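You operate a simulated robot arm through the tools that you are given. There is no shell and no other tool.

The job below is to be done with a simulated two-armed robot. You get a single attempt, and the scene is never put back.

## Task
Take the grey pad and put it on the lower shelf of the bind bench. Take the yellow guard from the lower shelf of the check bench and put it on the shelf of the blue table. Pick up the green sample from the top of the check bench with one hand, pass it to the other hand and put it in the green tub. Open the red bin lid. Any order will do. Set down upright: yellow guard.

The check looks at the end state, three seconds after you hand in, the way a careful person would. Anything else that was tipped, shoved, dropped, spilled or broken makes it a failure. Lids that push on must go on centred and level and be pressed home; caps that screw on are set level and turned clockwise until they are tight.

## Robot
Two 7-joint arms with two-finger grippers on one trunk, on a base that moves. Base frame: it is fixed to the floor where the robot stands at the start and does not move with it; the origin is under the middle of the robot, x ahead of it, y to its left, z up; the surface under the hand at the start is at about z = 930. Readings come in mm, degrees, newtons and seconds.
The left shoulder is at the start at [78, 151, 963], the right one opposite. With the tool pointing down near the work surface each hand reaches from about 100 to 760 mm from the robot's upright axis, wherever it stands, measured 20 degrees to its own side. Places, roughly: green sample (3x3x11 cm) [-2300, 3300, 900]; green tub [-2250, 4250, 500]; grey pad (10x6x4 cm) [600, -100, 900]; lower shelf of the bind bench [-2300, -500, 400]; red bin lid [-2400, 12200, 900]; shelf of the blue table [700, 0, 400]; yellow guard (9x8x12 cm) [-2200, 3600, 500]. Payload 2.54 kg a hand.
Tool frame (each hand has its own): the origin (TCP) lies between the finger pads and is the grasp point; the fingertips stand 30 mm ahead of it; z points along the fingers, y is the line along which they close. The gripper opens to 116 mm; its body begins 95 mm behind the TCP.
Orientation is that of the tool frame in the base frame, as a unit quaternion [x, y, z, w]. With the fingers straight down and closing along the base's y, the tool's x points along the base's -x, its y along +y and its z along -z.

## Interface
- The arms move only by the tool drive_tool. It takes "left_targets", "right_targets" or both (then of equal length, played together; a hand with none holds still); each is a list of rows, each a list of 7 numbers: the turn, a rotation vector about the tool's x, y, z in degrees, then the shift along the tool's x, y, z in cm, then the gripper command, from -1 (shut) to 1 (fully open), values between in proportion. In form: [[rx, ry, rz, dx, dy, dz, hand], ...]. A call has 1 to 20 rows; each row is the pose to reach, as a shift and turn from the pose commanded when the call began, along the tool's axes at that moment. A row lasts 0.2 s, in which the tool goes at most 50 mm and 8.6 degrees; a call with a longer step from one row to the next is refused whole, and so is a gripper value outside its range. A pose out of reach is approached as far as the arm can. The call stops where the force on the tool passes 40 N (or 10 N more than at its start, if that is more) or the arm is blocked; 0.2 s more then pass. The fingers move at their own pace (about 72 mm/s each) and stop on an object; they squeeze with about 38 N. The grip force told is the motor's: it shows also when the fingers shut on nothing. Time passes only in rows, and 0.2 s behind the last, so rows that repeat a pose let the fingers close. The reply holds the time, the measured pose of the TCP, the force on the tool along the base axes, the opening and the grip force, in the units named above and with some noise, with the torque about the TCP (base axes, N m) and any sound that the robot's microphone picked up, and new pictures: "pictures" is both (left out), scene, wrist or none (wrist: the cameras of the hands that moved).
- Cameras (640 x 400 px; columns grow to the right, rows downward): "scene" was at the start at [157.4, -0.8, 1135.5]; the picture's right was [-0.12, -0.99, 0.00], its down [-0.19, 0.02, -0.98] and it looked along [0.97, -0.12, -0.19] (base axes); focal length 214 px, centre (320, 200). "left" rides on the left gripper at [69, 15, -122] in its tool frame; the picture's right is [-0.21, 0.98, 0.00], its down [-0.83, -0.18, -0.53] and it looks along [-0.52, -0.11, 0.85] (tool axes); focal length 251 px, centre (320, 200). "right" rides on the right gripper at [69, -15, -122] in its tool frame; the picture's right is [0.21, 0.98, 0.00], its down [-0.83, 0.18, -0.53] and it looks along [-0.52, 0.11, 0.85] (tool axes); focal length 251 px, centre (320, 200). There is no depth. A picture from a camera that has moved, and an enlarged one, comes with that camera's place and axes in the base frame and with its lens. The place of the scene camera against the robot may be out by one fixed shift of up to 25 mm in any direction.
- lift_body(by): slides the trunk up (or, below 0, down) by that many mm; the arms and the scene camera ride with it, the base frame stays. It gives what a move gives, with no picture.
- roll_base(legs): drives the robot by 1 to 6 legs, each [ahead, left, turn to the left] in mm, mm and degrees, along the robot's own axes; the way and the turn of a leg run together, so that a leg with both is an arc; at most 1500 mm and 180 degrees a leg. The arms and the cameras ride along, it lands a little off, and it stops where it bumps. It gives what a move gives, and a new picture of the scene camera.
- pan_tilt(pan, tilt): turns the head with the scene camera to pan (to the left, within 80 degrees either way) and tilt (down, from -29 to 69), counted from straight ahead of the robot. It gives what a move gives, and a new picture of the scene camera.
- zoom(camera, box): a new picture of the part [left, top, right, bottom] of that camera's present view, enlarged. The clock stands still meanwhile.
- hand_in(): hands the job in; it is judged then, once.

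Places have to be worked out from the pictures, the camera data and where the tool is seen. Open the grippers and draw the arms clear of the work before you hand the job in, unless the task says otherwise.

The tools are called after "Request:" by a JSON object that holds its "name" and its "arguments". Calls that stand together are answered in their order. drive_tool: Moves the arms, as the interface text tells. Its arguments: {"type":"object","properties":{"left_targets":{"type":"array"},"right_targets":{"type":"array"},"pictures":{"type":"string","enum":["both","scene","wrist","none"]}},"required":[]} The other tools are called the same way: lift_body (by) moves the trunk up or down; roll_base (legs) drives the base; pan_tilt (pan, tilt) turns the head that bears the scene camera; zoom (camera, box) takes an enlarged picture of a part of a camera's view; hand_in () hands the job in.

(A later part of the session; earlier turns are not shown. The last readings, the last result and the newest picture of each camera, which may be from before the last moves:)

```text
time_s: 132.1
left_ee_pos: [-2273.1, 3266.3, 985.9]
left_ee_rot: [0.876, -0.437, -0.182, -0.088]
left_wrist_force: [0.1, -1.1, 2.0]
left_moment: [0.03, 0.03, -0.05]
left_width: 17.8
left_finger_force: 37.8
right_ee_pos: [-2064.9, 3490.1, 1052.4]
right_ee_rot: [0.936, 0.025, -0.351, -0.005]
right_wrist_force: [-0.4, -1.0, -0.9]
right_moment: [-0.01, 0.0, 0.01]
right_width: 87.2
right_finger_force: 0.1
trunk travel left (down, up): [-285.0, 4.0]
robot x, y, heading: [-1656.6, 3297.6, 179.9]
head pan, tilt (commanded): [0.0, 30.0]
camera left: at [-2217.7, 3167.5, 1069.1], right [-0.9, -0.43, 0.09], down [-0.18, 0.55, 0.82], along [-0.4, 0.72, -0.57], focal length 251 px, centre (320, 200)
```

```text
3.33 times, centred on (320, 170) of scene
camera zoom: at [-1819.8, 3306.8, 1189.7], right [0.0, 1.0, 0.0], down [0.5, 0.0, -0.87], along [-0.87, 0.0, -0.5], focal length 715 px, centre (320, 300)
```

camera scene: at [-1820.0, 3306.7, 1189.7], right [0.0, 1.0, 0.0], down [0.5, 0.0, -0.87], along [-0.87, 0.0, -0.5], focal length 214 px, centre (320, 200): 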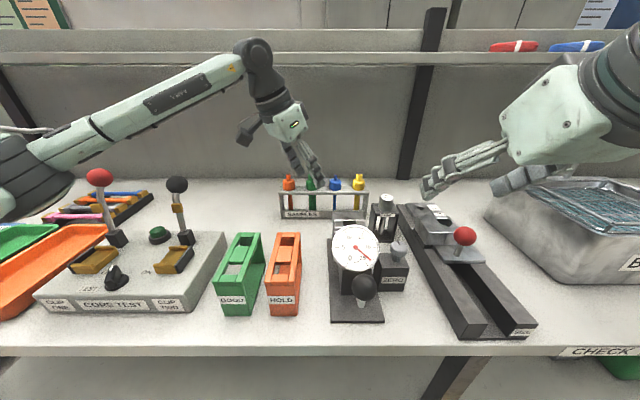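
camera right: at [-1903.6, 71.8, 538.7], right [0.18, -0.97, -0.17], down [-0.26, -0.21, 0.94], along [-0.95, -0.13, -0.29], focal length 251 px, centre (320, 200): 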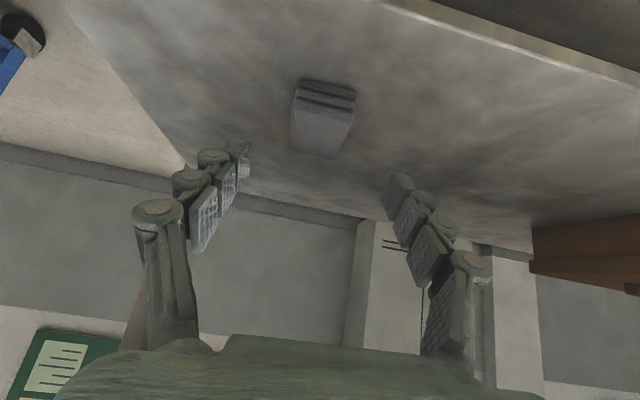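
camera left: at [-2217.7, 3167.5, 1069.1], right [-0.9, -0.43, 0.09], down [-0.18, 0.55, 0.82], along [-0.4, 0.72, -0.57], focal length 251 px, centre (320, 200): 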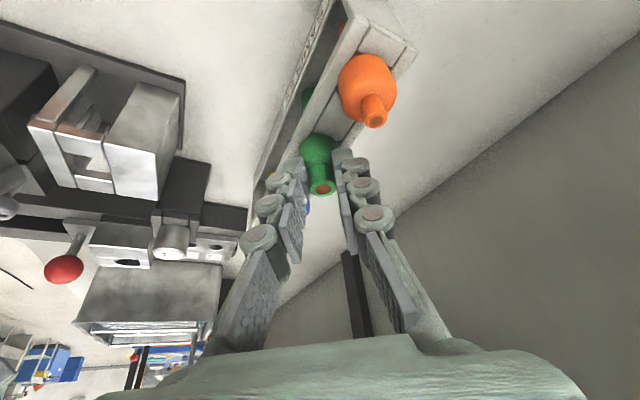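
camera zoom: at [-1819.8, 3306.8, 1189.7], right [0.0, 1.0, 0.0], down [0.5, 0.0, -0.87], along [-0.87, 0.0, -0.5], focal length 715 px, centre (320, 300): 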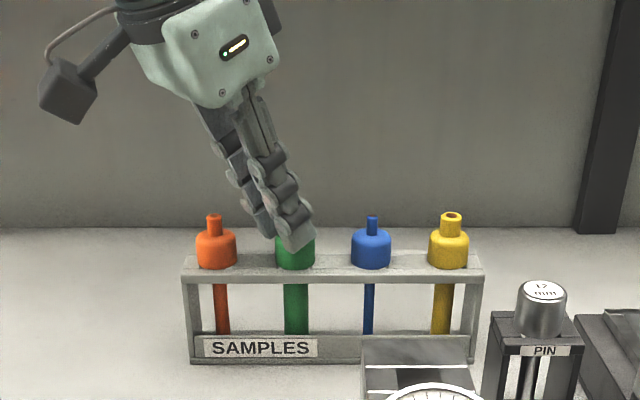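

The fingers closed at 17.8 mm, so they hold the green sample by its neck, just above the head, with 38 N. That should hold a light vial, so I'll lift slowly straight up and check that it comes along.

Request:
{"name": "drive_tool", "arguments": {"left_targets": [[0, 0, 0, -0.4, 0, -0.92, -1], [0, 0, 0, -0.8, 0, -1.84, -1], [0, 0, 0, -1.6, 0, -3.67, -1], [0, 0, 0, -2.4, 0, -5.5, -1], [0, 0, 0, -3.2, 0, -7.3, -1], [0, 0, 0, -4.0, 0, -9.2, -1]], "pictures": "both"}}

Request:
{"name": "zoom", "arguments": {"camera": "scene", "box": [220, 60, 420, 230]}}

```text
time_s: 133.5
left_ee_pos: [-2262.7, 3244.8, 1074.7]
left_ee_rot: [0.881, -0.426, -0.184, -0.095]
left_wrist_force: [1.4, -0.8, -0.1]
left_moment: [0.01, 0.08, 0.07]
left_width: 17.8
left_finger_force: 38.0
left hand out of reach, approached as far as the arm can: row 4, 5, 6
right_ee_pos: [-2063.6, 3489.9, 1054.9]
right_ee_rot: [0.935, 0.025, -0.353, -0.004]
right_wrist_force: [1.6, 0.0, -0.3]
right_moment: [0.0, 0.04, -0.06]
right_width: 87.0
right_finger_force: 0.2
trunk travel left (down, up): [-285.0, 4.0]
robot x, y, heading: [-1658.7, 3294.4, 179.9]
head pan, tilt (commanded): [0.0, 30.0]
camera scene: at [-1817.8, 3306.3, 1190.2], right [0.0, 1.0, 0.0], down [0.5, 0.0, -0.87], along [-0.87, 0.0, -0.5], focal length 214 px, centre (320, 200)
camera left: at [-2205.4, 3146.7, 1156.6], right [-0.89, -0.45, 0.08], down [-0.2, 0.53, 0.82], along [-0.41, 0.72, -0.56], focal length 251 px, centre (320, 200)
```

scene: 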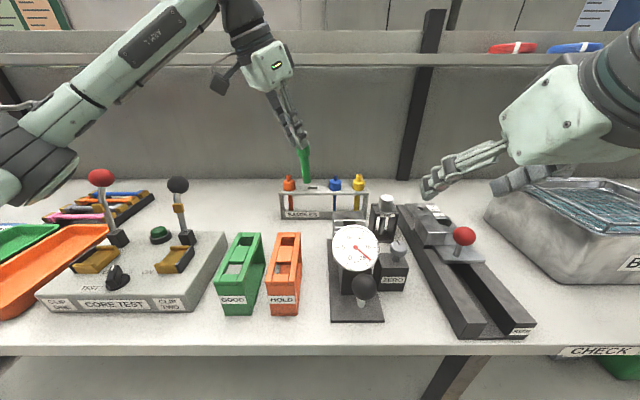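
left: 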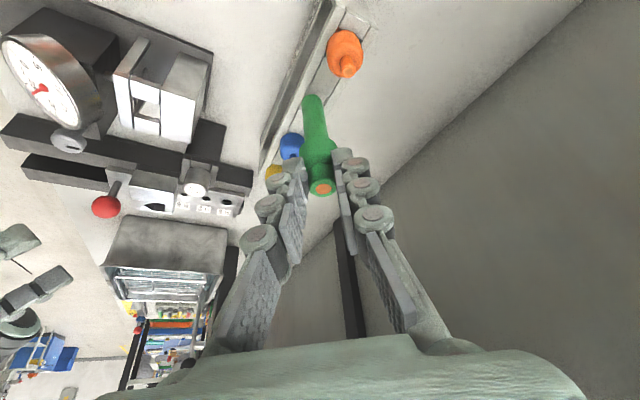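

```text
2.35 times, centred on (320, 145) of scene
camera zoom: at [-1817.8, 3306.3, 1190.2], right [0.0, 1.0, 0.0], down [0.5, 0.0, -0.87], along [-0.87, 0.0, -0.5], focal length 505 px, centre (320, 329)
```

zoom: 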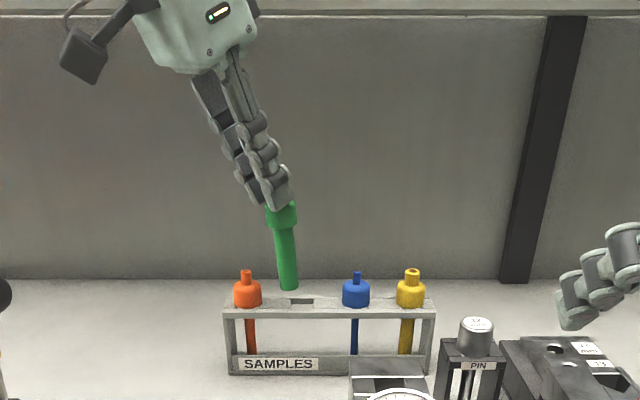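

The green sample is out of its slot and hangs free, though the arm drifted slightly at a limit. I'll move it back toward me and higher, with a little more tilt to stay within reach, so its lower end clears the boxes in front.

Request:
{"name": "drive_tool", "arguments": {"left_targets": [[0, -3, 0, 0.2, -0.8, -1.2, -1], [0, -6, 0, 0.3, -1.6, -2.3, -1], [0, -9, 0, 0.5, -2.4, -3.5, -1], [0, -12, 0, 0.66, -3.2, -4.6, -1]], "pictures": "scene"}}

```text
time_s: 134.5
left_ee_pos: [-2225.9, 3245.8, 1113.8]
left_ee_rot: [0.852, -0.426, -0.273, -0.134]
left_wrist_force: [0.5, -0.4, -0.6]
left_moment: [-0.02, -0.03, -0.01]
left_width: 17.6
left_finger_force: 38.5
right_ee_pos: [-2064.8, 3491.1, 1053.5]
right_ee_rot: [0.935, 0.024, -0.353, -0.004]
right_wrist_force: [-0.6, -0.7, 0.0]
right_moment: [-0.01, -0.03, 0.0]
right_width: 86.9
right_finger_force: 0.1
trunk travel left (down, up): [-285.0, 4.0]
robot x, y, heading: [-1659.3, 3296.7, 180.1]
head pan, tilt (commanded): [0.0, 30.0]
camera scene: at [-1819.8, 3306.7, 1189.7], right [0.0, 1.0, 0.0], down [0.5, 0.0, -0.87], along [-0.87, 0.0, -0.5], focal length 214 px, centre (320, 200)
```

scene: 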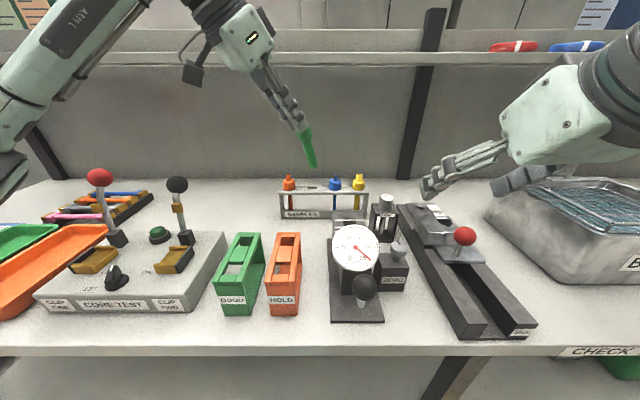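

The sample's lower end is at roughly z 1000, clear of everything on the bench. I'll back the base straight off to do the hand-over in open space.

Request:
{"name": "roll_base", "arguments": {"legs": [[-420, 0, 0]]}}

```text
time_s: 137.1
left_ee_pos: [-1805.2, 3246.2, 1114.4]
left_ee_rot: [0.852, -0.426, -0.273, -0.134]
left_wrist_force: [-0.6, 0.3, -1.9]
left_moment: [0.0, 0.0, -0.01]
left_width: 17.6
left_finger_force: 37.9
right_ee_pos: [-1643.6, 3490.8, 1053.8]
right_ee_rot: [0.936, 0.023, -0.352, -0.005]
right_wrist_force: [0.0, 0.5, 0.3]
right_moment: [0.03, 0.03, 0.0]
right_width: 87.0
right_finger_force: 0.0
trunk travel left (down, up): [-285.0, 4.0]
robot x, y, heading: [-1242.1, 3297.3, 179.9]
head pan, tilt (commanded): [0.0, 30.0]
camera scene: at [-1398.8, 3306.2, 1189.7], right [0.0, 1.0, 0.0], down [0.5, 0.0, -0.87], along [-0.87, 0.0, -0.5], focal length 214 px, centre (320, 200)
```

scene: 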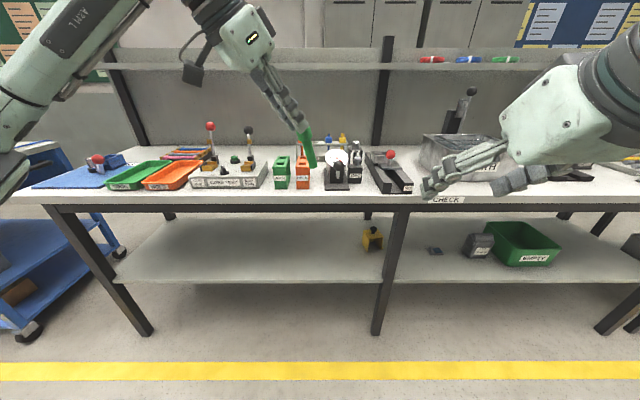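

The robot is in open space with the sample gripped in the left hand. For the hand-over I'll bring the left hand closer to my centre and set the sample upright again, so the right hand can take the rod from the side.

Request:
{"name": "drive_tool", "arguments": {"left_targets": [[0, 3, 0, 0.95, -1.9, -0.1, -1], [0, 6, 0, 1.9, -3.8, -0.15, -1], [0, 9, 0, 2.85, -5.7, -0.2, -1], [0, 12, 0, 3.8, -7.6, -0.3, -1]], "pictures": "both"}}

```text
time_s: 138.1
left_ee_pos: [-1724.4, 3266.6, 1093.8]
left_ee_rot: [0.876, -0.437, -0.181, -0.089]
left_wrist_force: [-0.7, 0.4, -1.3]
left_moment: [-0.04, 0.02, -0.02]
left_width: 17.2
left_finger_force: 38.3
right_ee_pos: [-1643.9, 3489.9, 1053.3]
right_ee_rot: [0.935, 0.023, -0.353, -0.005]
right_wrist_force: [0.1, -0.6, 0.6]
right_moment: [0.0, 0.02, 0.0]
right_width: 87.0
right_finger_force: 0.1
trunk travel left (down, up): [-285.0, 4.0]
robot x, y, heading: [-1241.7, 3293.5, 179.8]
head pan, tilt (commanded): [0.0, 30.0]
camera scene: at [-1399.1, 3306.4, 1189.7], right [0.0, 1.0, 0.0], down [0.5, 0.0, -0.87], along [-0.87, 0.0, -0.5], focal length 214 px, centre (320, 200)
camera left: at [-1669.3, 3167.2, 1176.6], right [-0.9, -0.43, 0.09], down [-0.18, 0.55, 0.82], along [-0.4, 0.72, -0.57], focal length 251 px, centre (320, 200)
```

scene: 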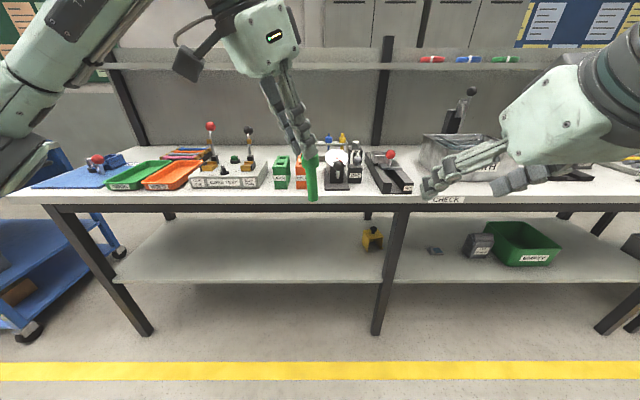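
left: 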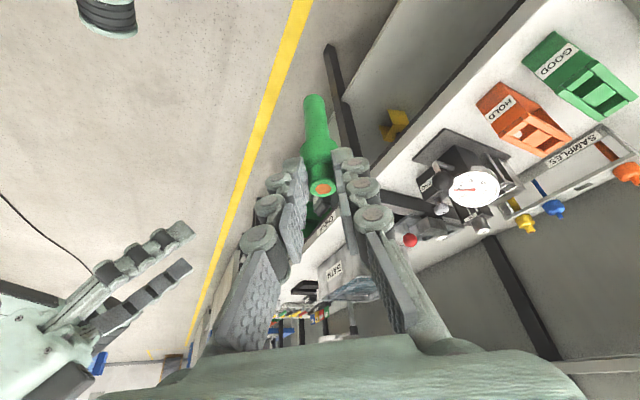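

The sample hangs vertically with its axis at about [-1732, 3275], its rod spanning z≈974–1049. I'll turn the right hand to point forward-left and nearly horizontal, and bring it to a standby point about 120 mm short of the rod.

Request:
{"name": "drive_tool", "arguments": {"right_targets": [[-5.17, -3.25, -3.9, 0.34, 1.78, 0.42, 0.1], [-10.34, -6.5, -7.8, 0.68, 3.56, 0.85, 0.1], [-15.5, -9.75, -11.7, 1.02, 5.34, 1.27, 0.1], [-20.7, -13.0, -15.6, 1.37, 7.13, 1.69, 0.1], [-25.9, -16.25, -19.5, 1.71, 8.9, 2.11, 0.1], [-31.0, -19.5, -23.4, 2.05, 10.7, 2.54, 0.1], [-36.2, -22.75, -27.3, 2.39, 12.47, 2.96, 0.1]], "pictures": "both"}}

```text
time_s: 139.7
left_ee_pos: [-1725.6, 3265.9, 1093.8]
left_ee_rot: [0.876, -0.438, -0.183, -0.089]
left_wrist_force: [-0.8, 0.9, -0.5]
left_moment: [0.03, -0.01, -0.05]
left_width: 17.5
left_finger_force: 38.5
right_ee_pos: [-1694.4, 3373.2, 1035.4]
right_ee_rot: [0.773, 0.347, -0.489, 0.207]
right_wrist_force: [-0.2, 0.5, 0.1]
right_moment: [0.0, 0.0, -0.02]
right_width: 63.9
right_finger_force: 0.0
right hand out of reach, approached as far as the arm can: row 1, 2, 3, 4, 5, 6, 7
trunk travel left (down, up): [-285.0, 4.0]
robot x, y, heading: [-1238.2, 3296.2, 179.7]
head pan, tilt (commanded): [0.0, 30.0]
camera scene: at [-1399.3, 3306.3, 1189.7], right [0.0, 1.0, 0.0], down [0.5, 0.0, -0.87], along [-0.87, 0.0, -0.5], focal length 214 px, centre (320, 200)
camera right: at [-1613.2, 3485.0, 1024.9], right [0.78, -0.59, -0.21], down [0.23, -0.05, 0.97], along [-0.58, -0.81, 0.1], focal length 251 px, centre (320, 200)
```

scene: 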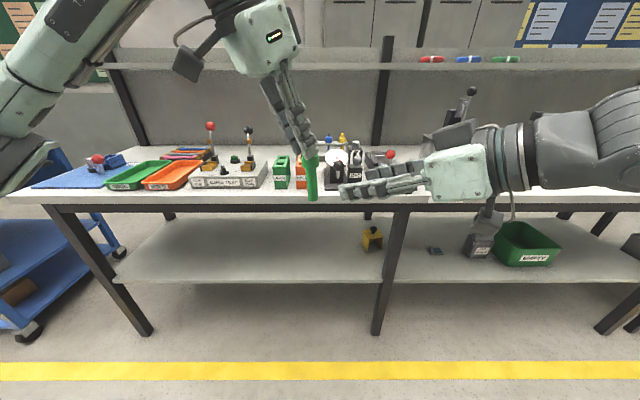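
right: 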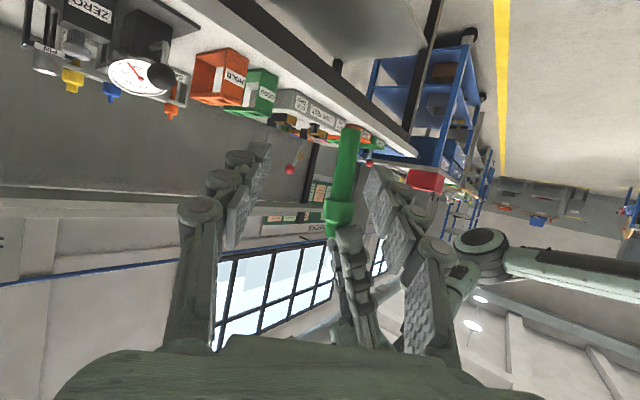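

The right hand has the wanted orientation (heading 47° left, 64° from vertical), and the rod is visible between its fingers. I'll enlarge the view to measure how well it lines up with the rod.

Request:
{"name": "zoom", "arguments": {"camera": "right", "box": [220, 100, 460, 300]}}

Request:
{"name": "zoom", "arguments": {"camera": "scene", "box": [240, 100, 460, 240]}}

```text
2.00 times, centred on (340, 200) of right
camera zoom: at [-1613.2, 3485.0, 1024.9], right [0.78, -0.59, -0.21], down [0.23, -0.05, 0.97], along [-0.58, -0.81, 0.1], focal length 503 px, centre (280, 200)
```

zoom: 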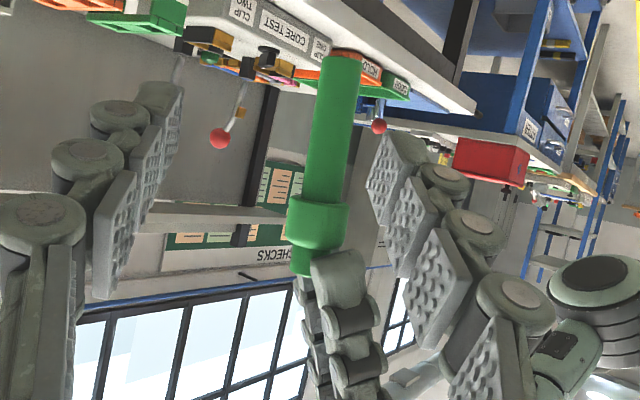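

```text
2.86 times, centred on (350, 170) of scene
camera zoom: at [-1399.3, 3306.3, 1189.7], right [0.0, 1.0, 0.0], down [0.5, 0.0, -0.87], along [-0.87, 0.0, -0.5], focal length 613 px, centre (234, 286)
```

zoom: 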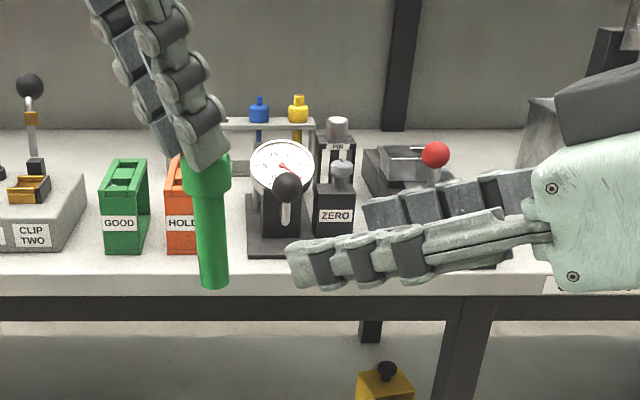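

The rod is about 28 mm to the +y side of the right hand's axis and 105–115 mm ahead of it. I'll shift sideways to line up and go half of the way in, then look again.

Request:
{"name": "drive_tool", "arguments": {"right_targets": [[0, 0, 0, -0.7, 1.4, 0, 0.1], [0, 0, 0, -1.4, 2.8, 1.5, 0.1], [0, 0, 0, -2.0, 2.8, 4.5, 0.1]], "pictures": "both"}}

Request:
{"name": "zoom", "arguments": {"camera": "right", "box": [220, 60, 460, 260]}}

Request:
{"name": "zoom", "arguments": {"camera": "scene", "box": [240, 100, 460, 240]}}

```text
time_s: 140.5
left_ee_pos: [-1725.7, 3266.0, 1093.4]
left_ee_rot: [0.876, -0.438, -0.182, -0.089]
left_wrist_force: [-0.5, -0.3, -0.4]
left_moment: [-0.04, -0.03, 0.04]
left_width: 17.6
left_finger_force: 38.3
right_ee_pos: [-1708.7, 3316.2, 1031.6]
right_ee_rot: [0.774, 0.345, -0.49, 0.205]
right_wrist_force: [0.6, 0.5, -0.2]
right_moment: [-0.01, -0.01, -0.02]
right_width: 63.9
right_finger_force: 0.1
right hand out of reach, approached as far as the arm can: row 1, 2
trunk travel left (down, up): [-285.0, 4.0]
robot x, y, heading: [-1234.9, 3293.7, 180.0]
head pan, tilt (commanded): [0.0, 30.0]
camera scene: at [-1399.5, 3305.9, 1189.6], right [0.0, 1.0, 0.0], down [0.5, 0.0, -0.87], along [-0.87, 0.0, -0.5], focal length 214 px, centre (320, 200)
camera right: at [-1625.9, 3428.8, 1022.7], right [0.78, -0.59, -0.21], down [0.23, -0.05, 0.97], along [-0.58, -0.81, 0.1], focal length 251 px, centre (320, 200)
```

scene: 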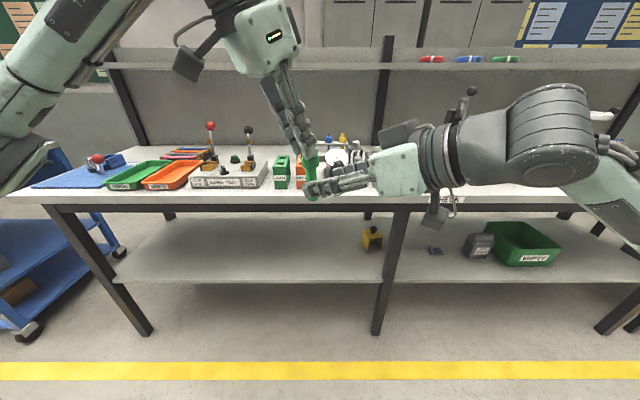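
right: 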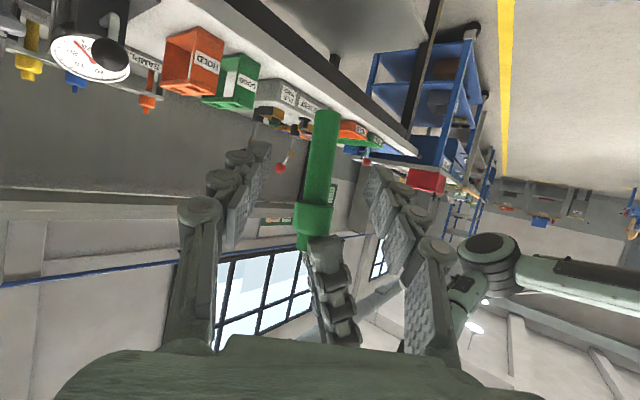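

```text
2.00 times, centred on (340, 160) of right
camera zoom: at [-1625.9, 3428.8, 1022.7], right [0.78, -0.59, -0.21], down [0.23, -0.05, 0.97], along [-0.58, -0.81, 0.1], focal length 503 px, centre (280, 280)
```

zoom: 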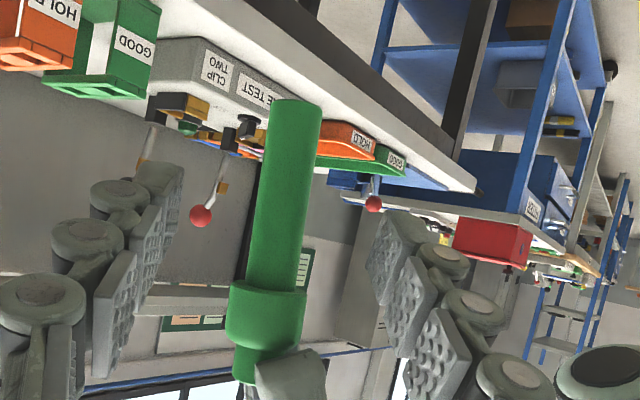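

```text
2.86 times, centred on (350, 170) of scene
camera zoom: at [-1399.5, 3305.9, 1189.6], right [0.0, 1.0, 0.0], down [0.5, 0.0, -0.87], along [-0.87, 0.0, -0.5], focal length 613 px, centre (234, 286)
```

zoom: 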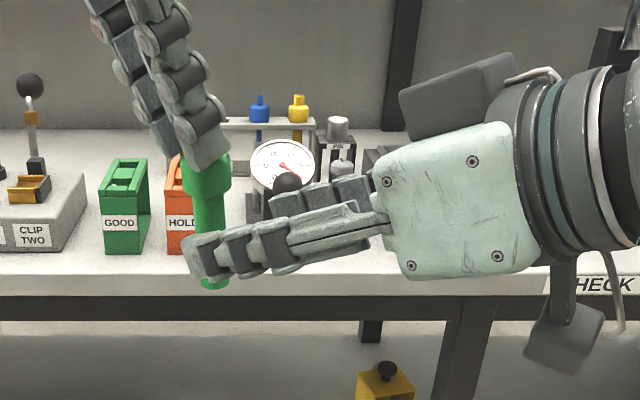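

The rod is now centred between the right fingers and about 60 mm ahead of the TCP. I'll advance 50 mm along the hand's axis so the fingers straddle the rod.

Request:
{"name": "drive_tool", "arguments": {"right_targets": [[0, 0, 0, 0, 0.1, 1.7, 0.1], [0, 0, 0, 0, 0.1, 3.4, 0.1], [0, 0, 0, 0, 0.1, 5.0, 0.1]], "pictures": "both"}}

Request:
{"name": "zoom", "arguments": {"camera": "right", "box": [220, 60, 460, 260]}}

Request:
{"name": "zoom", "arguments": {"camera": "scene", "box": [240, 100, 460, 240]}}

```text
time_s: 141.3
left_ee_pos: [-1725.6, 3264.4, 1094.6]
left_ee_rot: [0.876, -0.439, -0.181, -0.089]
left_wrist_force: [-0.1, 0.4, -0.9]
left_moment: [0.01, -0.02, 0.02]
left_width: 17.8
left_finger_force: 38.2
right_ee_pos: [-1739.7, 3283.1, 1010.8]
right_ee_rot: [0.774, 0.345, -0.489, 0.205]
right_wrist_force: [0.0, -0.4, -0.3]
right_moment: [0.0, -0.01, -0.01]
right_width: 64.0
right_finger_force: 0.0
trunk travel left (down, up): [-285.0, 4.0]
robot x, y, heading: [-1234.7, 3292.4, 180.0]
head pan, tilt (commanded): [0.0, 30.0]
camera scene: at [-1399.3, 3306.1, 1189.6], right [0.0, 1.0, 0.0], down [0.5, 0.0, -0.87], along [-0.87, 0.0, -0.5], focal length 214 px, centre (320, 200)
camera right: at [-1656.2, 3395.3, 1000.9], right [0.78, -0.59, -0.21], down [0.23, -0.05, 0.97], along [-0.58, -0.81, 0.1], focal length 251 px, centre (320, 200)
```

scene: 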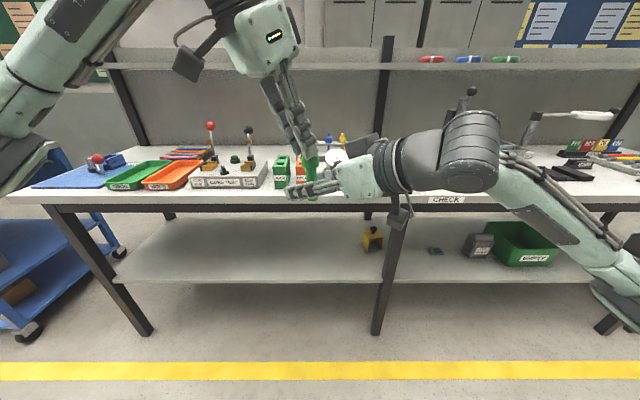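
right: 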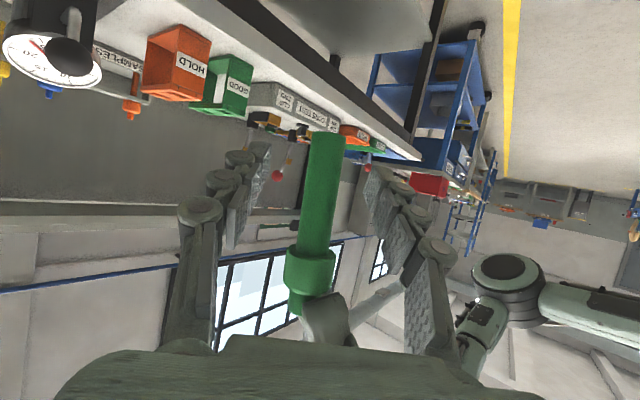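

```text
2.00 times, centred on (340, 160) of right
camera zoom: at [-1656.2, 3395.3, 1000.9], right [0.78, -0.59, -0.21], down [0.23, -0.05, 0.97], along [-0.58, -0.81, 0.1], focal length 503 px, centre (280, 280)
```

zoom: 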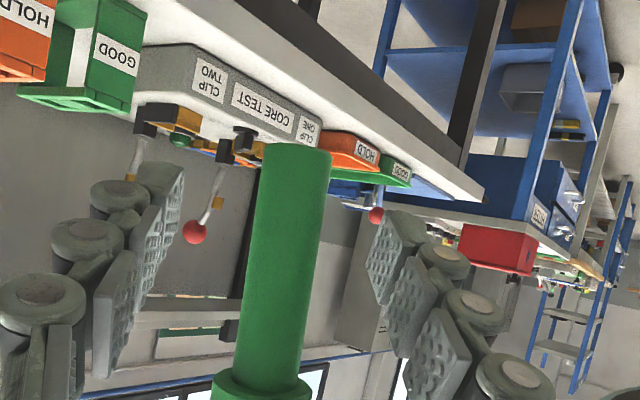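

```text
2.86 times, centred on (350, 170) of scene
camera zoom: at [-1399.3, 3306.1, 1189.6], right [0.0, 1.0, 0.0], down [0.5, 0.0, -0.87], along [-0.87, 0.0, -0.5], focal length 613 px, centre (234, 286)
```

zoom: 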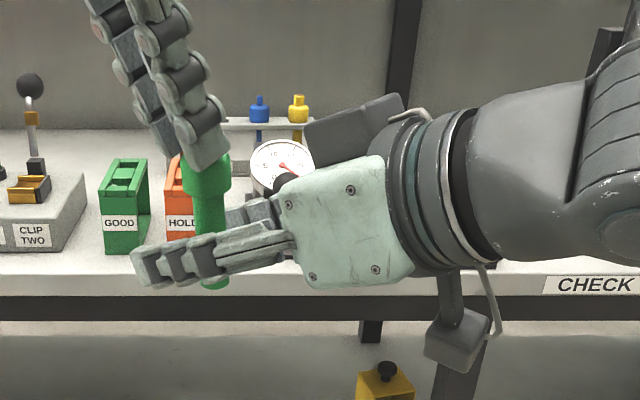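

The rod stands centred between the right fingers, about 10 mm ahead of the TCP. I'll close the right gripper while the left keeps holding.

Request:
{"name": "drive_tool", "arguments": {"right_targets": [[0, 0, 0, 0, 0, 0, -0.4], [0, 0, 0, 0, 0, 0, -1], [0, 0, 0, 0, 0, 0, -1], [0, 0, 0, 0, 0, 0, -1]], "pictures": "both"}}

```text
time_s: 142.3
left_ee_pos: [-1725.2, 3266.1, 1093.5]
left_ee_rot: [0.876, -0.438, -0.182, -0.089]
left_wrist_force: [-1.2, 3.1, -0.3]
left_moment: [-0.31, -0.37, -0.07]
left_width: 17.7
left_finger_force: 38.7
right_ee_pos: [-1739.3, 3282.8, 1010.1]
right_ee_rot: [0.774, 0.347, -0.489, 0.205]
right_wrist_force: [1.2, -2.7, 0.0]
right_moment: [0.6, 0.48, -0.02]
right_width: 17.1
right_finger_force: 38.4
trunk travel left (down, up): [-285.0, 4.0]
robot x, y, heading: [-1238.3, 3292.4, 180.1]
head pan, tilt (commanded): [0.0, 30.0]
camera scene: at [-1399.2, 3306.2, 1189.6], right [0.0, 1.0, 0.0], down [0.5, 0.0, -0.87], along [-0.87, 0.0, -0.5], focal length 214 px, centre (320, 200)
camera right: at [-1655.8, 3395.4, 1001.0], right [0.78, -0.59, -0.21], down [0.23, -0.05, 0.97], along [-0.58, -0.81, 0.1], focal length 251 px, centre (320, 200)
```

scene: 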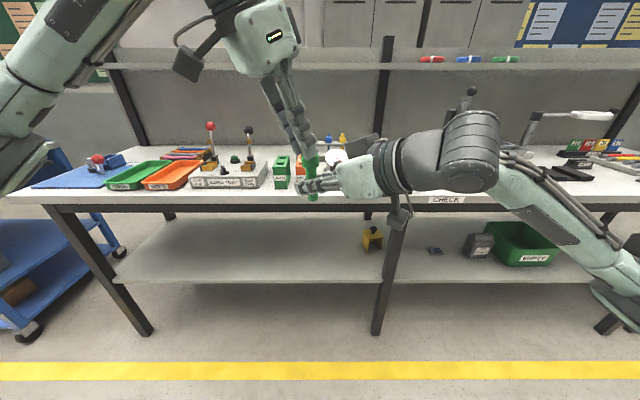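
right: 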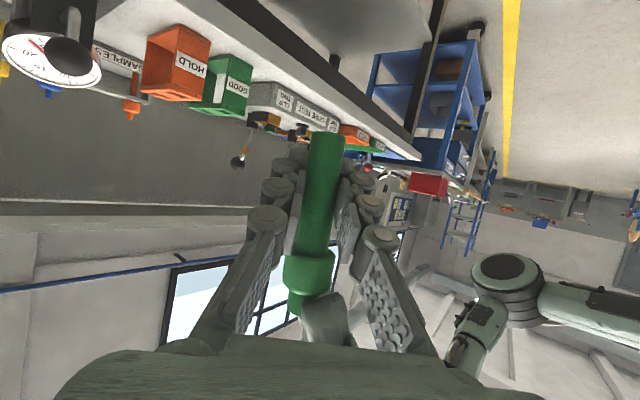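

The right hand holds the rod at 17.1 mm with 38 N. I'll open the left hand and draw it back along its own axis.

Request:
{"name": "drive_tool", "arguments": {"left_targets": [[0, 0, 0, 0, 0, 0, -0.5], [0, 0, 0, 0, 0, 0, 0.0], [0, 0, 0, 0, 0, 0, 0.0], [0, 0, 0, 0, 0, -2, 0.0], [0, 0, 0, 0.5, 0, -4, 0.0], [0, 0, 0, 1.0, 0, -6.5, 0.0]], "pictures": "both"}}

```text
time_s: 143.7
left_ee_pos: [-1703.0, 3236.5, 1149.3]
left_ee_rot: [0.876, -0.437, -0.182, -0.088]
left_wrist_force: [0.1, 0.6, -0.2]
left_moment: [-0.02, 0.01, -0.04]
left_width: 58.0
left_finger_force: 0.0
right_ee_pos: [-1739.1, 3282.9, 1010.1]
right_ee_rot: [0.774, 0.345, -0.49, 0.205]
right_wrist_force: [-0.2, -0.8, -0.1]
right_moment: [0.01, 0.0, 0.01]
right_width: 16.7
right_finger_force: 37.6
trunk travel left (down, up): [-285.0, 4.0]
robot x, y, heading: [-1237.4, 3294.5, 179.9]
head pan, tilt (commanded): [0.0, 30.0]
camera scene: at [-1399.0, 3306.1, 1189.7], right [0.0, 1.0, 0.0], down [0.5, 0.0, -0.87], along [-0.87, 0.0, -0.5], focal length 214 px, centre (320, 200)
camera left: at [-1647.1, 3138.0, 1232.8], right [-0.9, -0.43, 0.09], down [-0.18, 0.55, 0.82], along [-0.4, 0.72, -0.57], focal length 251 px, centre (320, 200)
```

scene: 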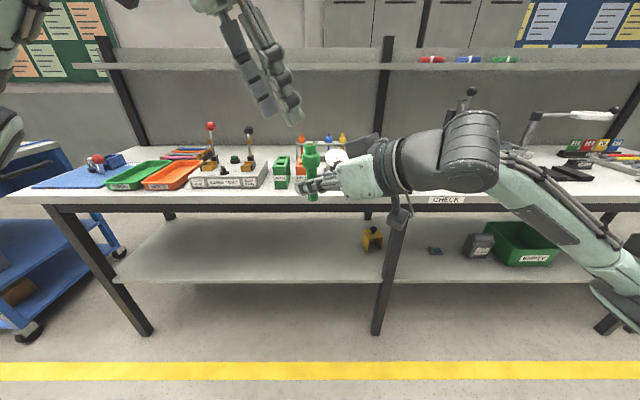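
left: 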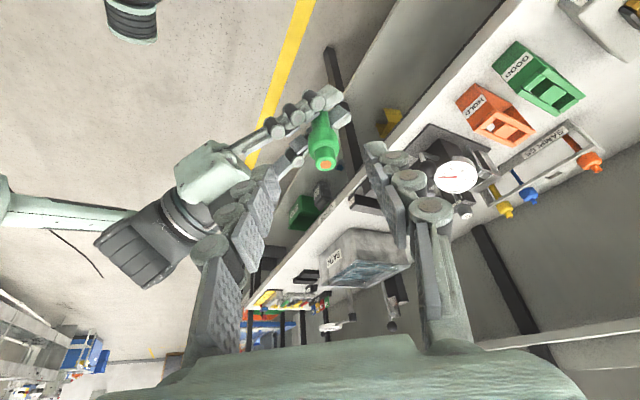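

The hand-over is done: the sample stands in the right hand and the left is free. I'll return the left hand to its tucked position at my left side.

Request:
{"name": "drive_tool", "arguments": {"left_targets": [[-1.35, 2.7, -6.5, 3.0, -0.4, -1.3, 0], [-2.7, 5.4, -13, 6.1, -0.8, -2.6, 0], [-4.05, 8.1, -19.6, 9.1, -1.3, -3.9, 0], [-5.4, 10.8, -26.1, 12.1, -1.7, -5.2, 0], [-6.75, 13.6, -32.6, 15.2, -2.1, -6.6, 0], [-8.1, 16.3, -39.1, 18.2, -2.5, -7.9, 0], [-9.45, 19, -45.7, 21.3, -3.0, -9.2, 0], [-10.8, 21.7, -52.2, 24.3, -3.4, -10.5, 0]], "pictures": "scene"}}

```text
time_s: 145.5
left_ee_pos: [-1515.6, 3043.9, 1149.6]
left_ee_rot: [1.0, -0.001, -0.001, 0.001]
left_wrist_force: [-0.2, -0.4, 0.8]
left_moment: [0.0, -0.01, 0.01]
left_width: 58.2
left_finger_force: 0.1
right_ee_pos: [-1737.9, 3283.1, 1010.4]
right_ee_rot: [0.773, 0.345, -0.49, 0.205]
right_wrist_force: [0.3, 0.9, -0.4]
right_moment: [-0.03, 0.0, -0.03]
right_width: 17.1
right_finger_force: 37.5
trunk travel left (down, up): [-285.0, 4.0]
robot x, y, heading: [-1236.7, 3298.8, 179.8]
head pan, tilt (commanded): [0.0, 30.0]
camera scene: at [-1398.6, 3306.0, 1189.8], right [0.0, 1.0, 0.0], down [0.5, 0.0, -0.87], along [-0.87, 0.0, -0.5], focal length 214 px, centre (320, 200)
```

scene: 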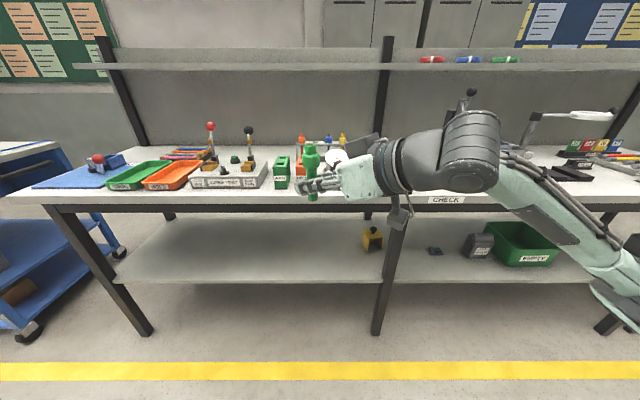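

The right hand holds the sample firmly. I'll strafe right about 760 mm to stand in front of the green tub, still well clear of the bench.

Request:
{"name": "roll_base", "arguments": {"legs": [[0, -760, 0]]}}

Request:
{"name": "lift_body", "arguments": {"by": -150}}

Request:
{"name": "pan_tilt", "arguments": {"pan": -15, "tilt": 30}}

```text
time_s: 153.2
left_ee_pos: [-1515.7, 3808.1, 1149.8]
left_ee_rot: [1.0, -0.002, -0.002, 0.001]
left_wrist_force: [0.0, 0.0, 0.2]
left_moment: [-0.01, 0.03, 0.06]
left_width: 58.1
left_finger_force: 0.2
right_ee_pos: [-1735.7, 4046.2, 1009.7]
right_ee_rot: [0.774, 0.345, -0.49, 0.205]
right_wrist_force: [0.2, 0.2, -0.1]
right_moment: [-0.01, 0.03, 0.05]
right_width: 16.8
right_finger_force: 37.6
trunk travel left (down, up): [-285.0, 4.0]
robot x, y, heading: [-1232.4, 4055.7, 179.8]
head pan, tilt (commanded): [0.0, 30.0]
camera scene: at [-1396.9, 4068.6, 1189.6], right [0.0, 1.0, 0.0], down [0.5, 0.0, -0.87], along [-0.87, 0.0, -0.5], focal length 214 px, centre (320, 200)
```

scene: 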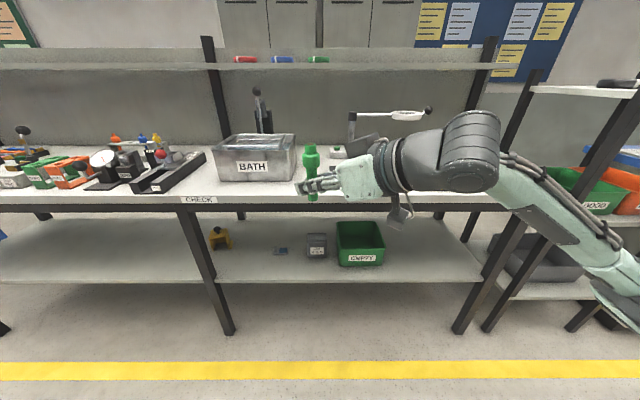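

```text
time_s: 155.0
left_ee_pos: [-1515.2, 3808.7, 999.7]
left_ee_rot: [1.0, -0.001, -0.002, 0.001]
left_wrist_force: [-0.5, 0.6, -0.3]
left_moment: [0.0, 0.01, -0.03]
left_width: 57.8
left_finger_force: 0.1
right_ee_pos: [-1736.7, 4046.6, 859.2]
right_ee_rot: [0.774, 0.344, -0.49, 0.205]
right_wrist_force: [0.1, 0.6, 0.2]
right_moment: [-0.02, -0.01, -0.04]
right_width: 16.8
right_finger_force: 38.1
trunk travel left (down, up): [-135.0, 154.0]
robot x, y, heading: [-1234.3, 4057.4, 179.6]
head pan, tilt (commanded): [0.0, 30.0]
```

```text
time_s: 155.7
left_ee_pos: [-1516.0, 3808.4, 999.0]
left_ee_rot: [1.0, -0.002, -0.001, 0.0]
left_wrist_force: [0.4, -0.6, 0.8]
left_moment: [0.01, -0.01, -0.01]
left_width: 58.4
left_finger_force: 0.1
right_ee_pos: [-1736.0, 4045.2, 859.9]
right_ee_rot: [0.774, 0.345, -0.489, 0.205]
right_wrist_force: [-1.1, 0.1, -0.3]
right_moment: [0.02, 0.0, 0.0]
right_width: 16.8
right_finger_force: 38.2
trunk travel left (down, up): [-135.0, 154.0]
robot x, y, heading: [-1235.3, 4056.5, 179.8]
head pan, tilt (commanded): [-15.0, 30.0]
camera scene: at [-1393.8, 4091.9, 1039.6], right [0.26, 0.97, 0.0], down [0.48, -0.13, -0.87], along [-0.84, 0.23, -0.5], focal length 214 px, centre (320, 200)
```

scene: 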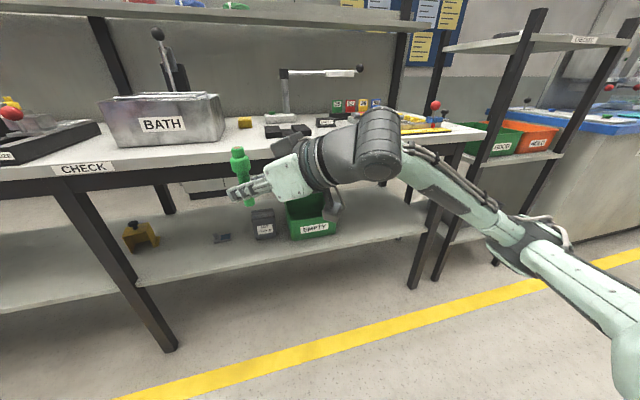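

The tub's rim looks to be near z 515, about 110 mm high, spanning roughly x -2110…-2315 and y 4140…4360. I'll turn the right hand straight ahead at about 55° from vertical and move it in front of the tub. That way the hand can pass over the rim and the wrist stays under the bench rail.

Request:
{"name": "drive_tool", "arguments": {"right_targets": [[5.8, 1.2, 3.4, 1.4, -2.1, -1.5, -1], [11.6, 2.4, 6.8, 2.8, -4.3, -3.1, -1], [17.4, 3.6, 10.2, 4.2, -6.4, -4.6, -1], [23.1, 4.9, 13.7, 5.7, -8.6, -6.1, -1], [28.9, 6.1, 17.1, 7.1, -10.7, -7.6, -1], [34.7, 7.3, 20.5, 8.5, -12.9, -9.2, -1], [40.5, 8.5, 23.9, 9.9, -15.0, -10.7, -1]], "pictures": "both"}}

```text
time_s: 157.3
left_ee_pos: [-1515.7, 3808.0, 999.9]
left_ee_rot: [1.0, -0.002, -0.001, 0.002]
left_wrist_force: [0.6, 0.4, 0.4]
left_moment: [0.03, 0.03, 0.02]
left_width: 58.3
left_finger_force: 0.1
right_ee_pos: [-1752.1, 4251.5, 820.5]
right_ee_rot: [0.883, 0.005, -0.469, -0.004]
right_wrist_force: [-0.4, 0.0, 0.6]
right_moment: [0.0, 0.03, -0.01]
right_width: 17.1
right_finger_force: 38.0
trunk travel left (down, up): [-135.0, 154.0]
robot x, y, heading: [-1234.5, 4059.7, 179.9]
head pan, tilt (commanded): [-15.0, 30.0]
camera scene: at [-1393.7, 4092.0, 1039.7], right [0.26, 0.96, 0.0], down [0.48, -0.13, -0.87], along [-0.84, 0.23, -0.5], focal length 214 px, centre (320, 200)
camera right: at [-1613.8, 4265.8, 831.3], right [0.12, -0.97, -0.19], down [-0.02, -0.19, 0.98], along [-0.99, -0.12, -0.04], focal length 251 px, centre (320, 200)
```

scene: 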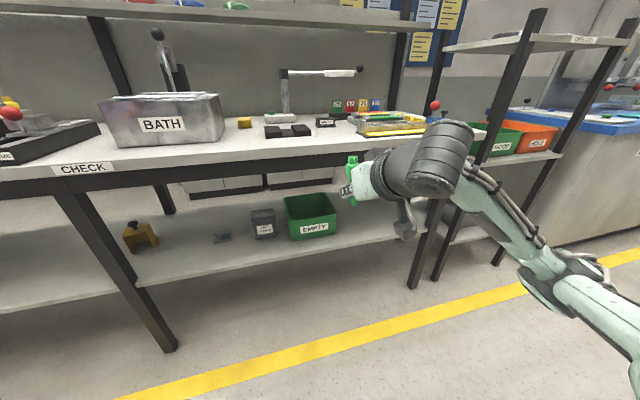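
right: 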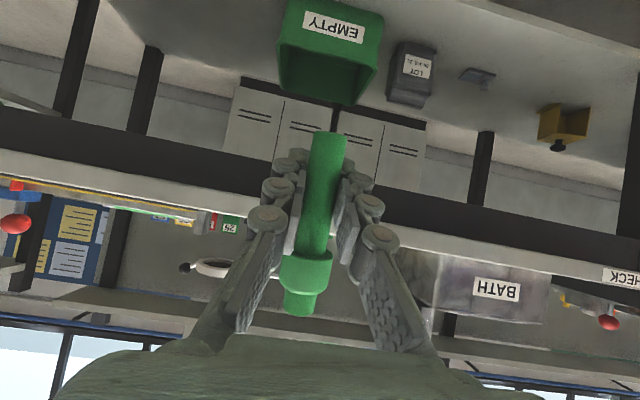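

The wrist camera sees the tub ahead with the sample still held. I'll lower the trunk the rest of the way and look again from lower, to fix the tub's rim height and distance.

Request:
{"name": "lift_body", "arguments": {"by": -130}}

Request:
{"name": "zoom", "arguments": {"camera": "right", "box": [200, 0, 440, 180]}}

Request:
{"name": "pan_tilt", "arguments": {"pan": -15, "tilt": 20}}

```text
time_s: 158.9
left_ee_pos: [-1514.8, 3808.0, 869.5]
left_ee_rot: [1.0, -0.001, -0.002, 0.0]
left_wrist_force: [-0.2, -0.4, -0.7]
left_moment: [0.0, -0.01, 0.0]
left_width: 58.0
left_finger_force: 0.0
right_ee_pos: [-1752.7, 4250.2, 690.2]
right_ee_rot: [0.883, 0.005, -0.469, -0.004]
right_wrist_force: [-0.5, -0.5, 0.2]
right_moment: [0.03, 0.0, 0.03]
right_width: 16.7
right_finger_force: 38.4
trunk travel left (down, up): [-5.0, 284.0]
robot x, y, heading: [-1237.1, 4056.5, 179.4]
head pan, tilt (commanded): [-15.0, 30.0]
```

```text
2.22 times, centred on (320, 90) of right
camera zoom: at [-1613.9, 4265.4, 701.4], right [0.13, -0.97, -0.19], down [-0.02, -0.19, 0.98], along [-0.99, -0.12, -0.04], focal length 559 px, centre (320, 444)
```

zoom: 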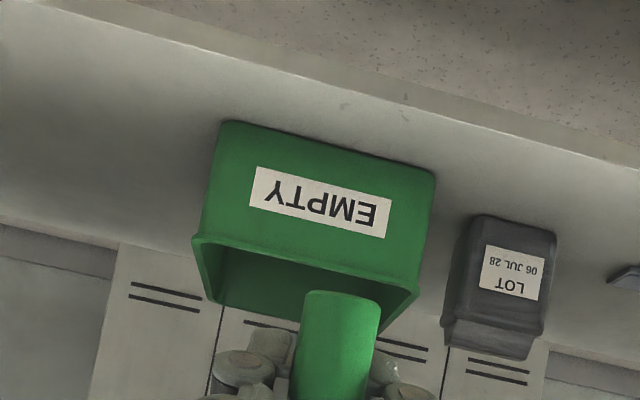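

```text
time_s: 159.6
left_ee_pos: [-1514.8, 3807.5, 870.2]
left_ee_rot: [1.0, -0.002, -0.002, 0.001]
left_wrist_force: [1.1, -0.3, 1.1]
left_moment: [0.0, -0.01, -0.01]
left_width: 58.2
left_finger_force: 0.0
right_ee_pos: [-1753.8, 4250.4, 689.7]
right_ee_rot: [0.883, 0.005, -0.469, -0.004]
right_wrist_force: [0.2, 0.1, 0.1]
right_moment: [0.0, -0.02, -0.03]
right_width: 16.6
right_finger_force: 37.8
trunk travel left (down, up): [-5.0, 284.0]
robot x, y, heading: [-1235.5, 4056.4, 179.9]
head pan, tilt (commanded): [-15.0, 20.0]
camera scene: at [-1396.3, 4092.6, 925.6], right [0.26, 0.96, 0.0], down [0.33, -0.09, -0.94], along [-0.91, 0.25, -0.34], focal length 214 px, centre (320, 200)
```

scene: 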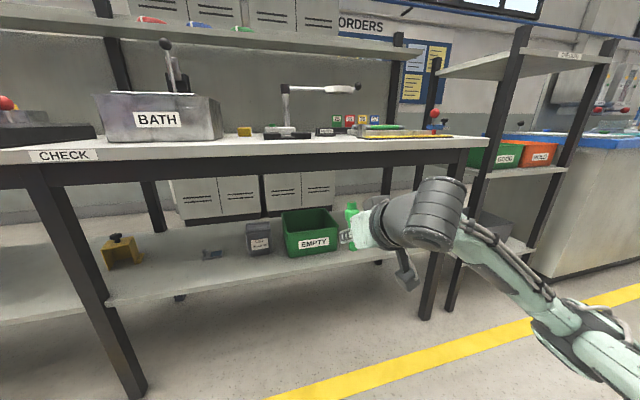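

From this view the front rim is around x -2133 and z 520, but that depends on an assumed shelf height. I'll lower the hand 110 mm, still outside the bench, to get a second view for triangulation.

Request:
{"name": "drive_tool", "arguments": {"right_targets": [[0, 0, 0, 3.0, 0, 2.05, -1], [0, 0, 0, 6.0, 0.1, 4.1, -1], [0, 0, 0, 9.1, 0.1, 6.15, -1]], "pictures": "none"}}

Request:
{"name": "zoom", "arguments": {"camera": "right", "box": [200, 40, 440, 220]}}

```text
time_s: 160.4
left_ee_pos: [-1515.0, 3807.2, 869.9]
left_ee_rot: [1.0, -0.002, -0.002, 0.002]
left_wrist_force: [0.5, -0.3, 0.8]
left_moment: [0.02, 0.01, 0.03]
left_width: 58.0
left_finger_force: 0.0
right_ee_pos: [-1752.9, 4250.1, 581.0]
right_ee_rot: [0.883, 0.005, -0.469, -0.005]
right_wrist_force: [-0.3, -1.2, -0.2]
right_moment: [-0.02, 0.01, -0.05]
right_width: 17.1
right_finger_force: 37.8
right hand out of reach, approached as far as the arm can: row 1, 2
trunk travel left (down, up): [-5.0, 284.0]
robot x, y, heading: [-1233.7, 4055.7, 179.7]
head pan, tilt (commanded): [-15.0, 20.0]
```

```text
2.22 times, centred on (320, 130) of right
camera zoom: at [-1613.1, 4265.8, 591.0], right [0.13, -0.97, -0.19], down [-0.02, -0.19, 0.98], along [-0.99, -0.12, -0.04], focal length 559 px, centre (320, 356)
```

zoom: 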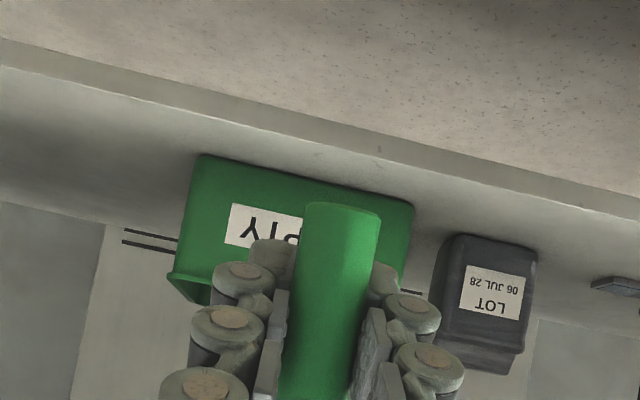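

Triangulation gives the tub's rim at z≈528 with its front side at x≈-2110, its back at about -2300, and y from 4151 to 4347 with the centre near 4248. The sample's lower end is at z≈545, just above rim height. I'll drive ahead 330 mm to bring it up to the front rim.

Request:
{"name": "roll_base", "arguments": {"legs": [[330, 0, 0.2]]}}

Request:
{"name": "zoom", "arguments": {"camera": "right", "box": [80, 0, 560, 300]}}

```text
time_s: 162.6
left_ee_pos: [-1842.2, 3806.3, 869.9]
left_ee_rot: [1.0, 0.001, -0.002, 0.001]
left_wrist_force: [0.2, -1.1, -0.1]
left_moment: [0.0, -0.02, 0.02]
left_width: 57.9
left_finger_force: 0.0
right_ee_pos: [-2080.1, 4248.1, 579.3]
right_ee_rot: [0.883, 0.008, -0.469, -0.004]
right_wrist_force: [-0.3, 0.3, -0.4]
right_moment: [0.02, -0.03, 0.0]
right_width: 16.9
right_finger_force: 37.8
trunk travel left (down, up): [-5.0, 284.0]
robot x, y, heading: [-1565.0, 4054.8, -180.3]
head pan, tilt (commanded): [-15.0, 20.0]
camera scene: at [-1724.2, 4091.9, 925.7], right [0.26, 0.97, 0.0], down [0.33, -0.09, -0.94], along [-0.91, 0.24, -0.34], focal length 214 px, centre (320, 200)
```

scene: 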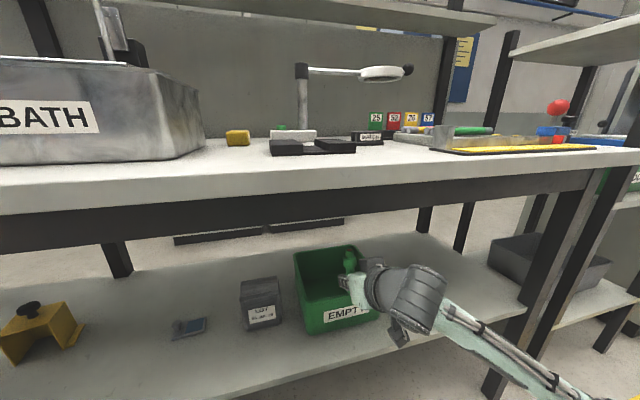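

```text
1.33 times, centred on (320, 150) of right
camera zoom: at [-1942.1, 4263.6, 591.3], right [0.13, -0.97, -0.19], down [-0.02, -0.19, 0.98], along [-0.99, -0.13, -0.04], focal length 335 px, centre (320, 267)
```

zoom: 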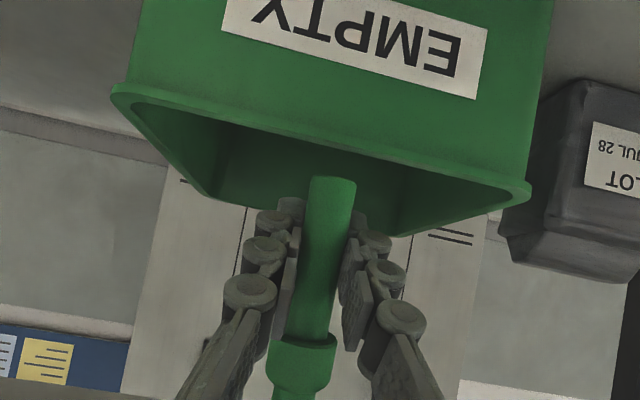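

The sample's lower end is just above and outside the front rim, centred on the tub in y. I'll move it in over the rim and begin lowering, then check.

Request:
{"name": "drive_tool", "arguments": {"right_targets": [[0, 0, 0, -1.25, 0, 1.85, -1], [0, 0, 0, -2.5, 0, 3.7, -1], [0, 0, 0, -2.5, 0, 5.4, -1], [0, 0, 0, -1.35, 0, 7.5, -1]], "pictures": "both"}}

```text
time_s: 163.6
left_ee_pos: [-1842.4, 3806.5, 870.4]
left_ee_rot: [1.0, 0.001, -0.001, 0.001]
left_wrist_force: [-0.6, 0.3, -0.2]
left_moment: [0.01, 0.01, -0.01]
left_width: 57.9
left_finger_force: 0.0
right_ee_pos: [-2151.6, 4247.7, 548.6]
right_ee_rot: [0.884, 0.008, -0.468, -0.003]
right_wrist_force: [0.4, -0.2, -0.2]
right_moment: [-0.01, 0.01, -0.01]
right_width: 16.7
right_finger_force: 38.3
trunk travel left (down, up): [-5.0, 284.0]
robot x, y, heading: [-1564.8, 4058.2, -179.9]
head pan, tilt (commanded): [-15.0, 20.0]
camera scene: at [-1724.2, 4091.9, 925.7], right [0.26, 0.97, 0.0], down [0.33, -0.09, -0.94], along [-0.91, 0.24, -0.34], focal length 214 px, centre (320, 200)
camera right: at [-2012.1, 4263.6, 560.2], right [0.13, -0.97, -0.19], down [-0.02, -0.19, 0.98], along [-0.99, -0.12, -0.04], focal length 251 px, centre (320, 200)
```

scene: 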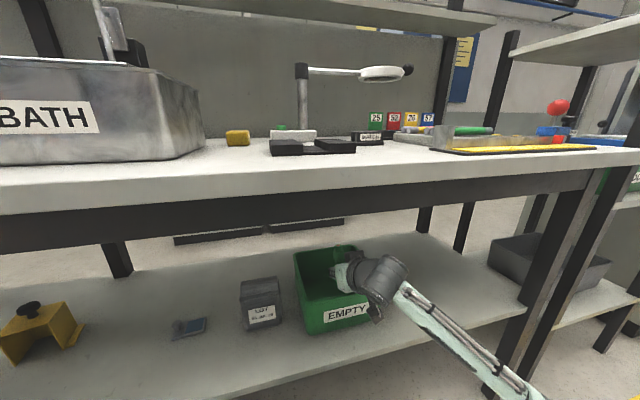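
right: 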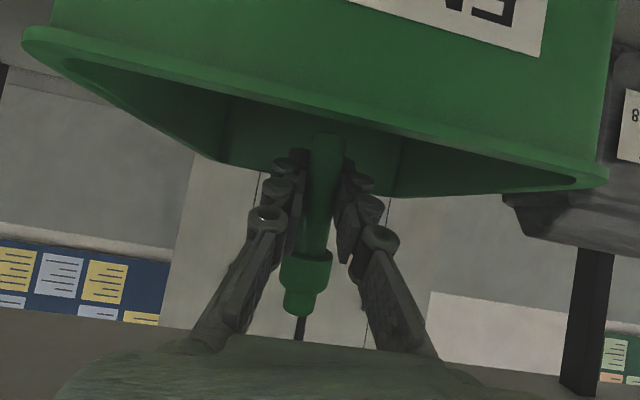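

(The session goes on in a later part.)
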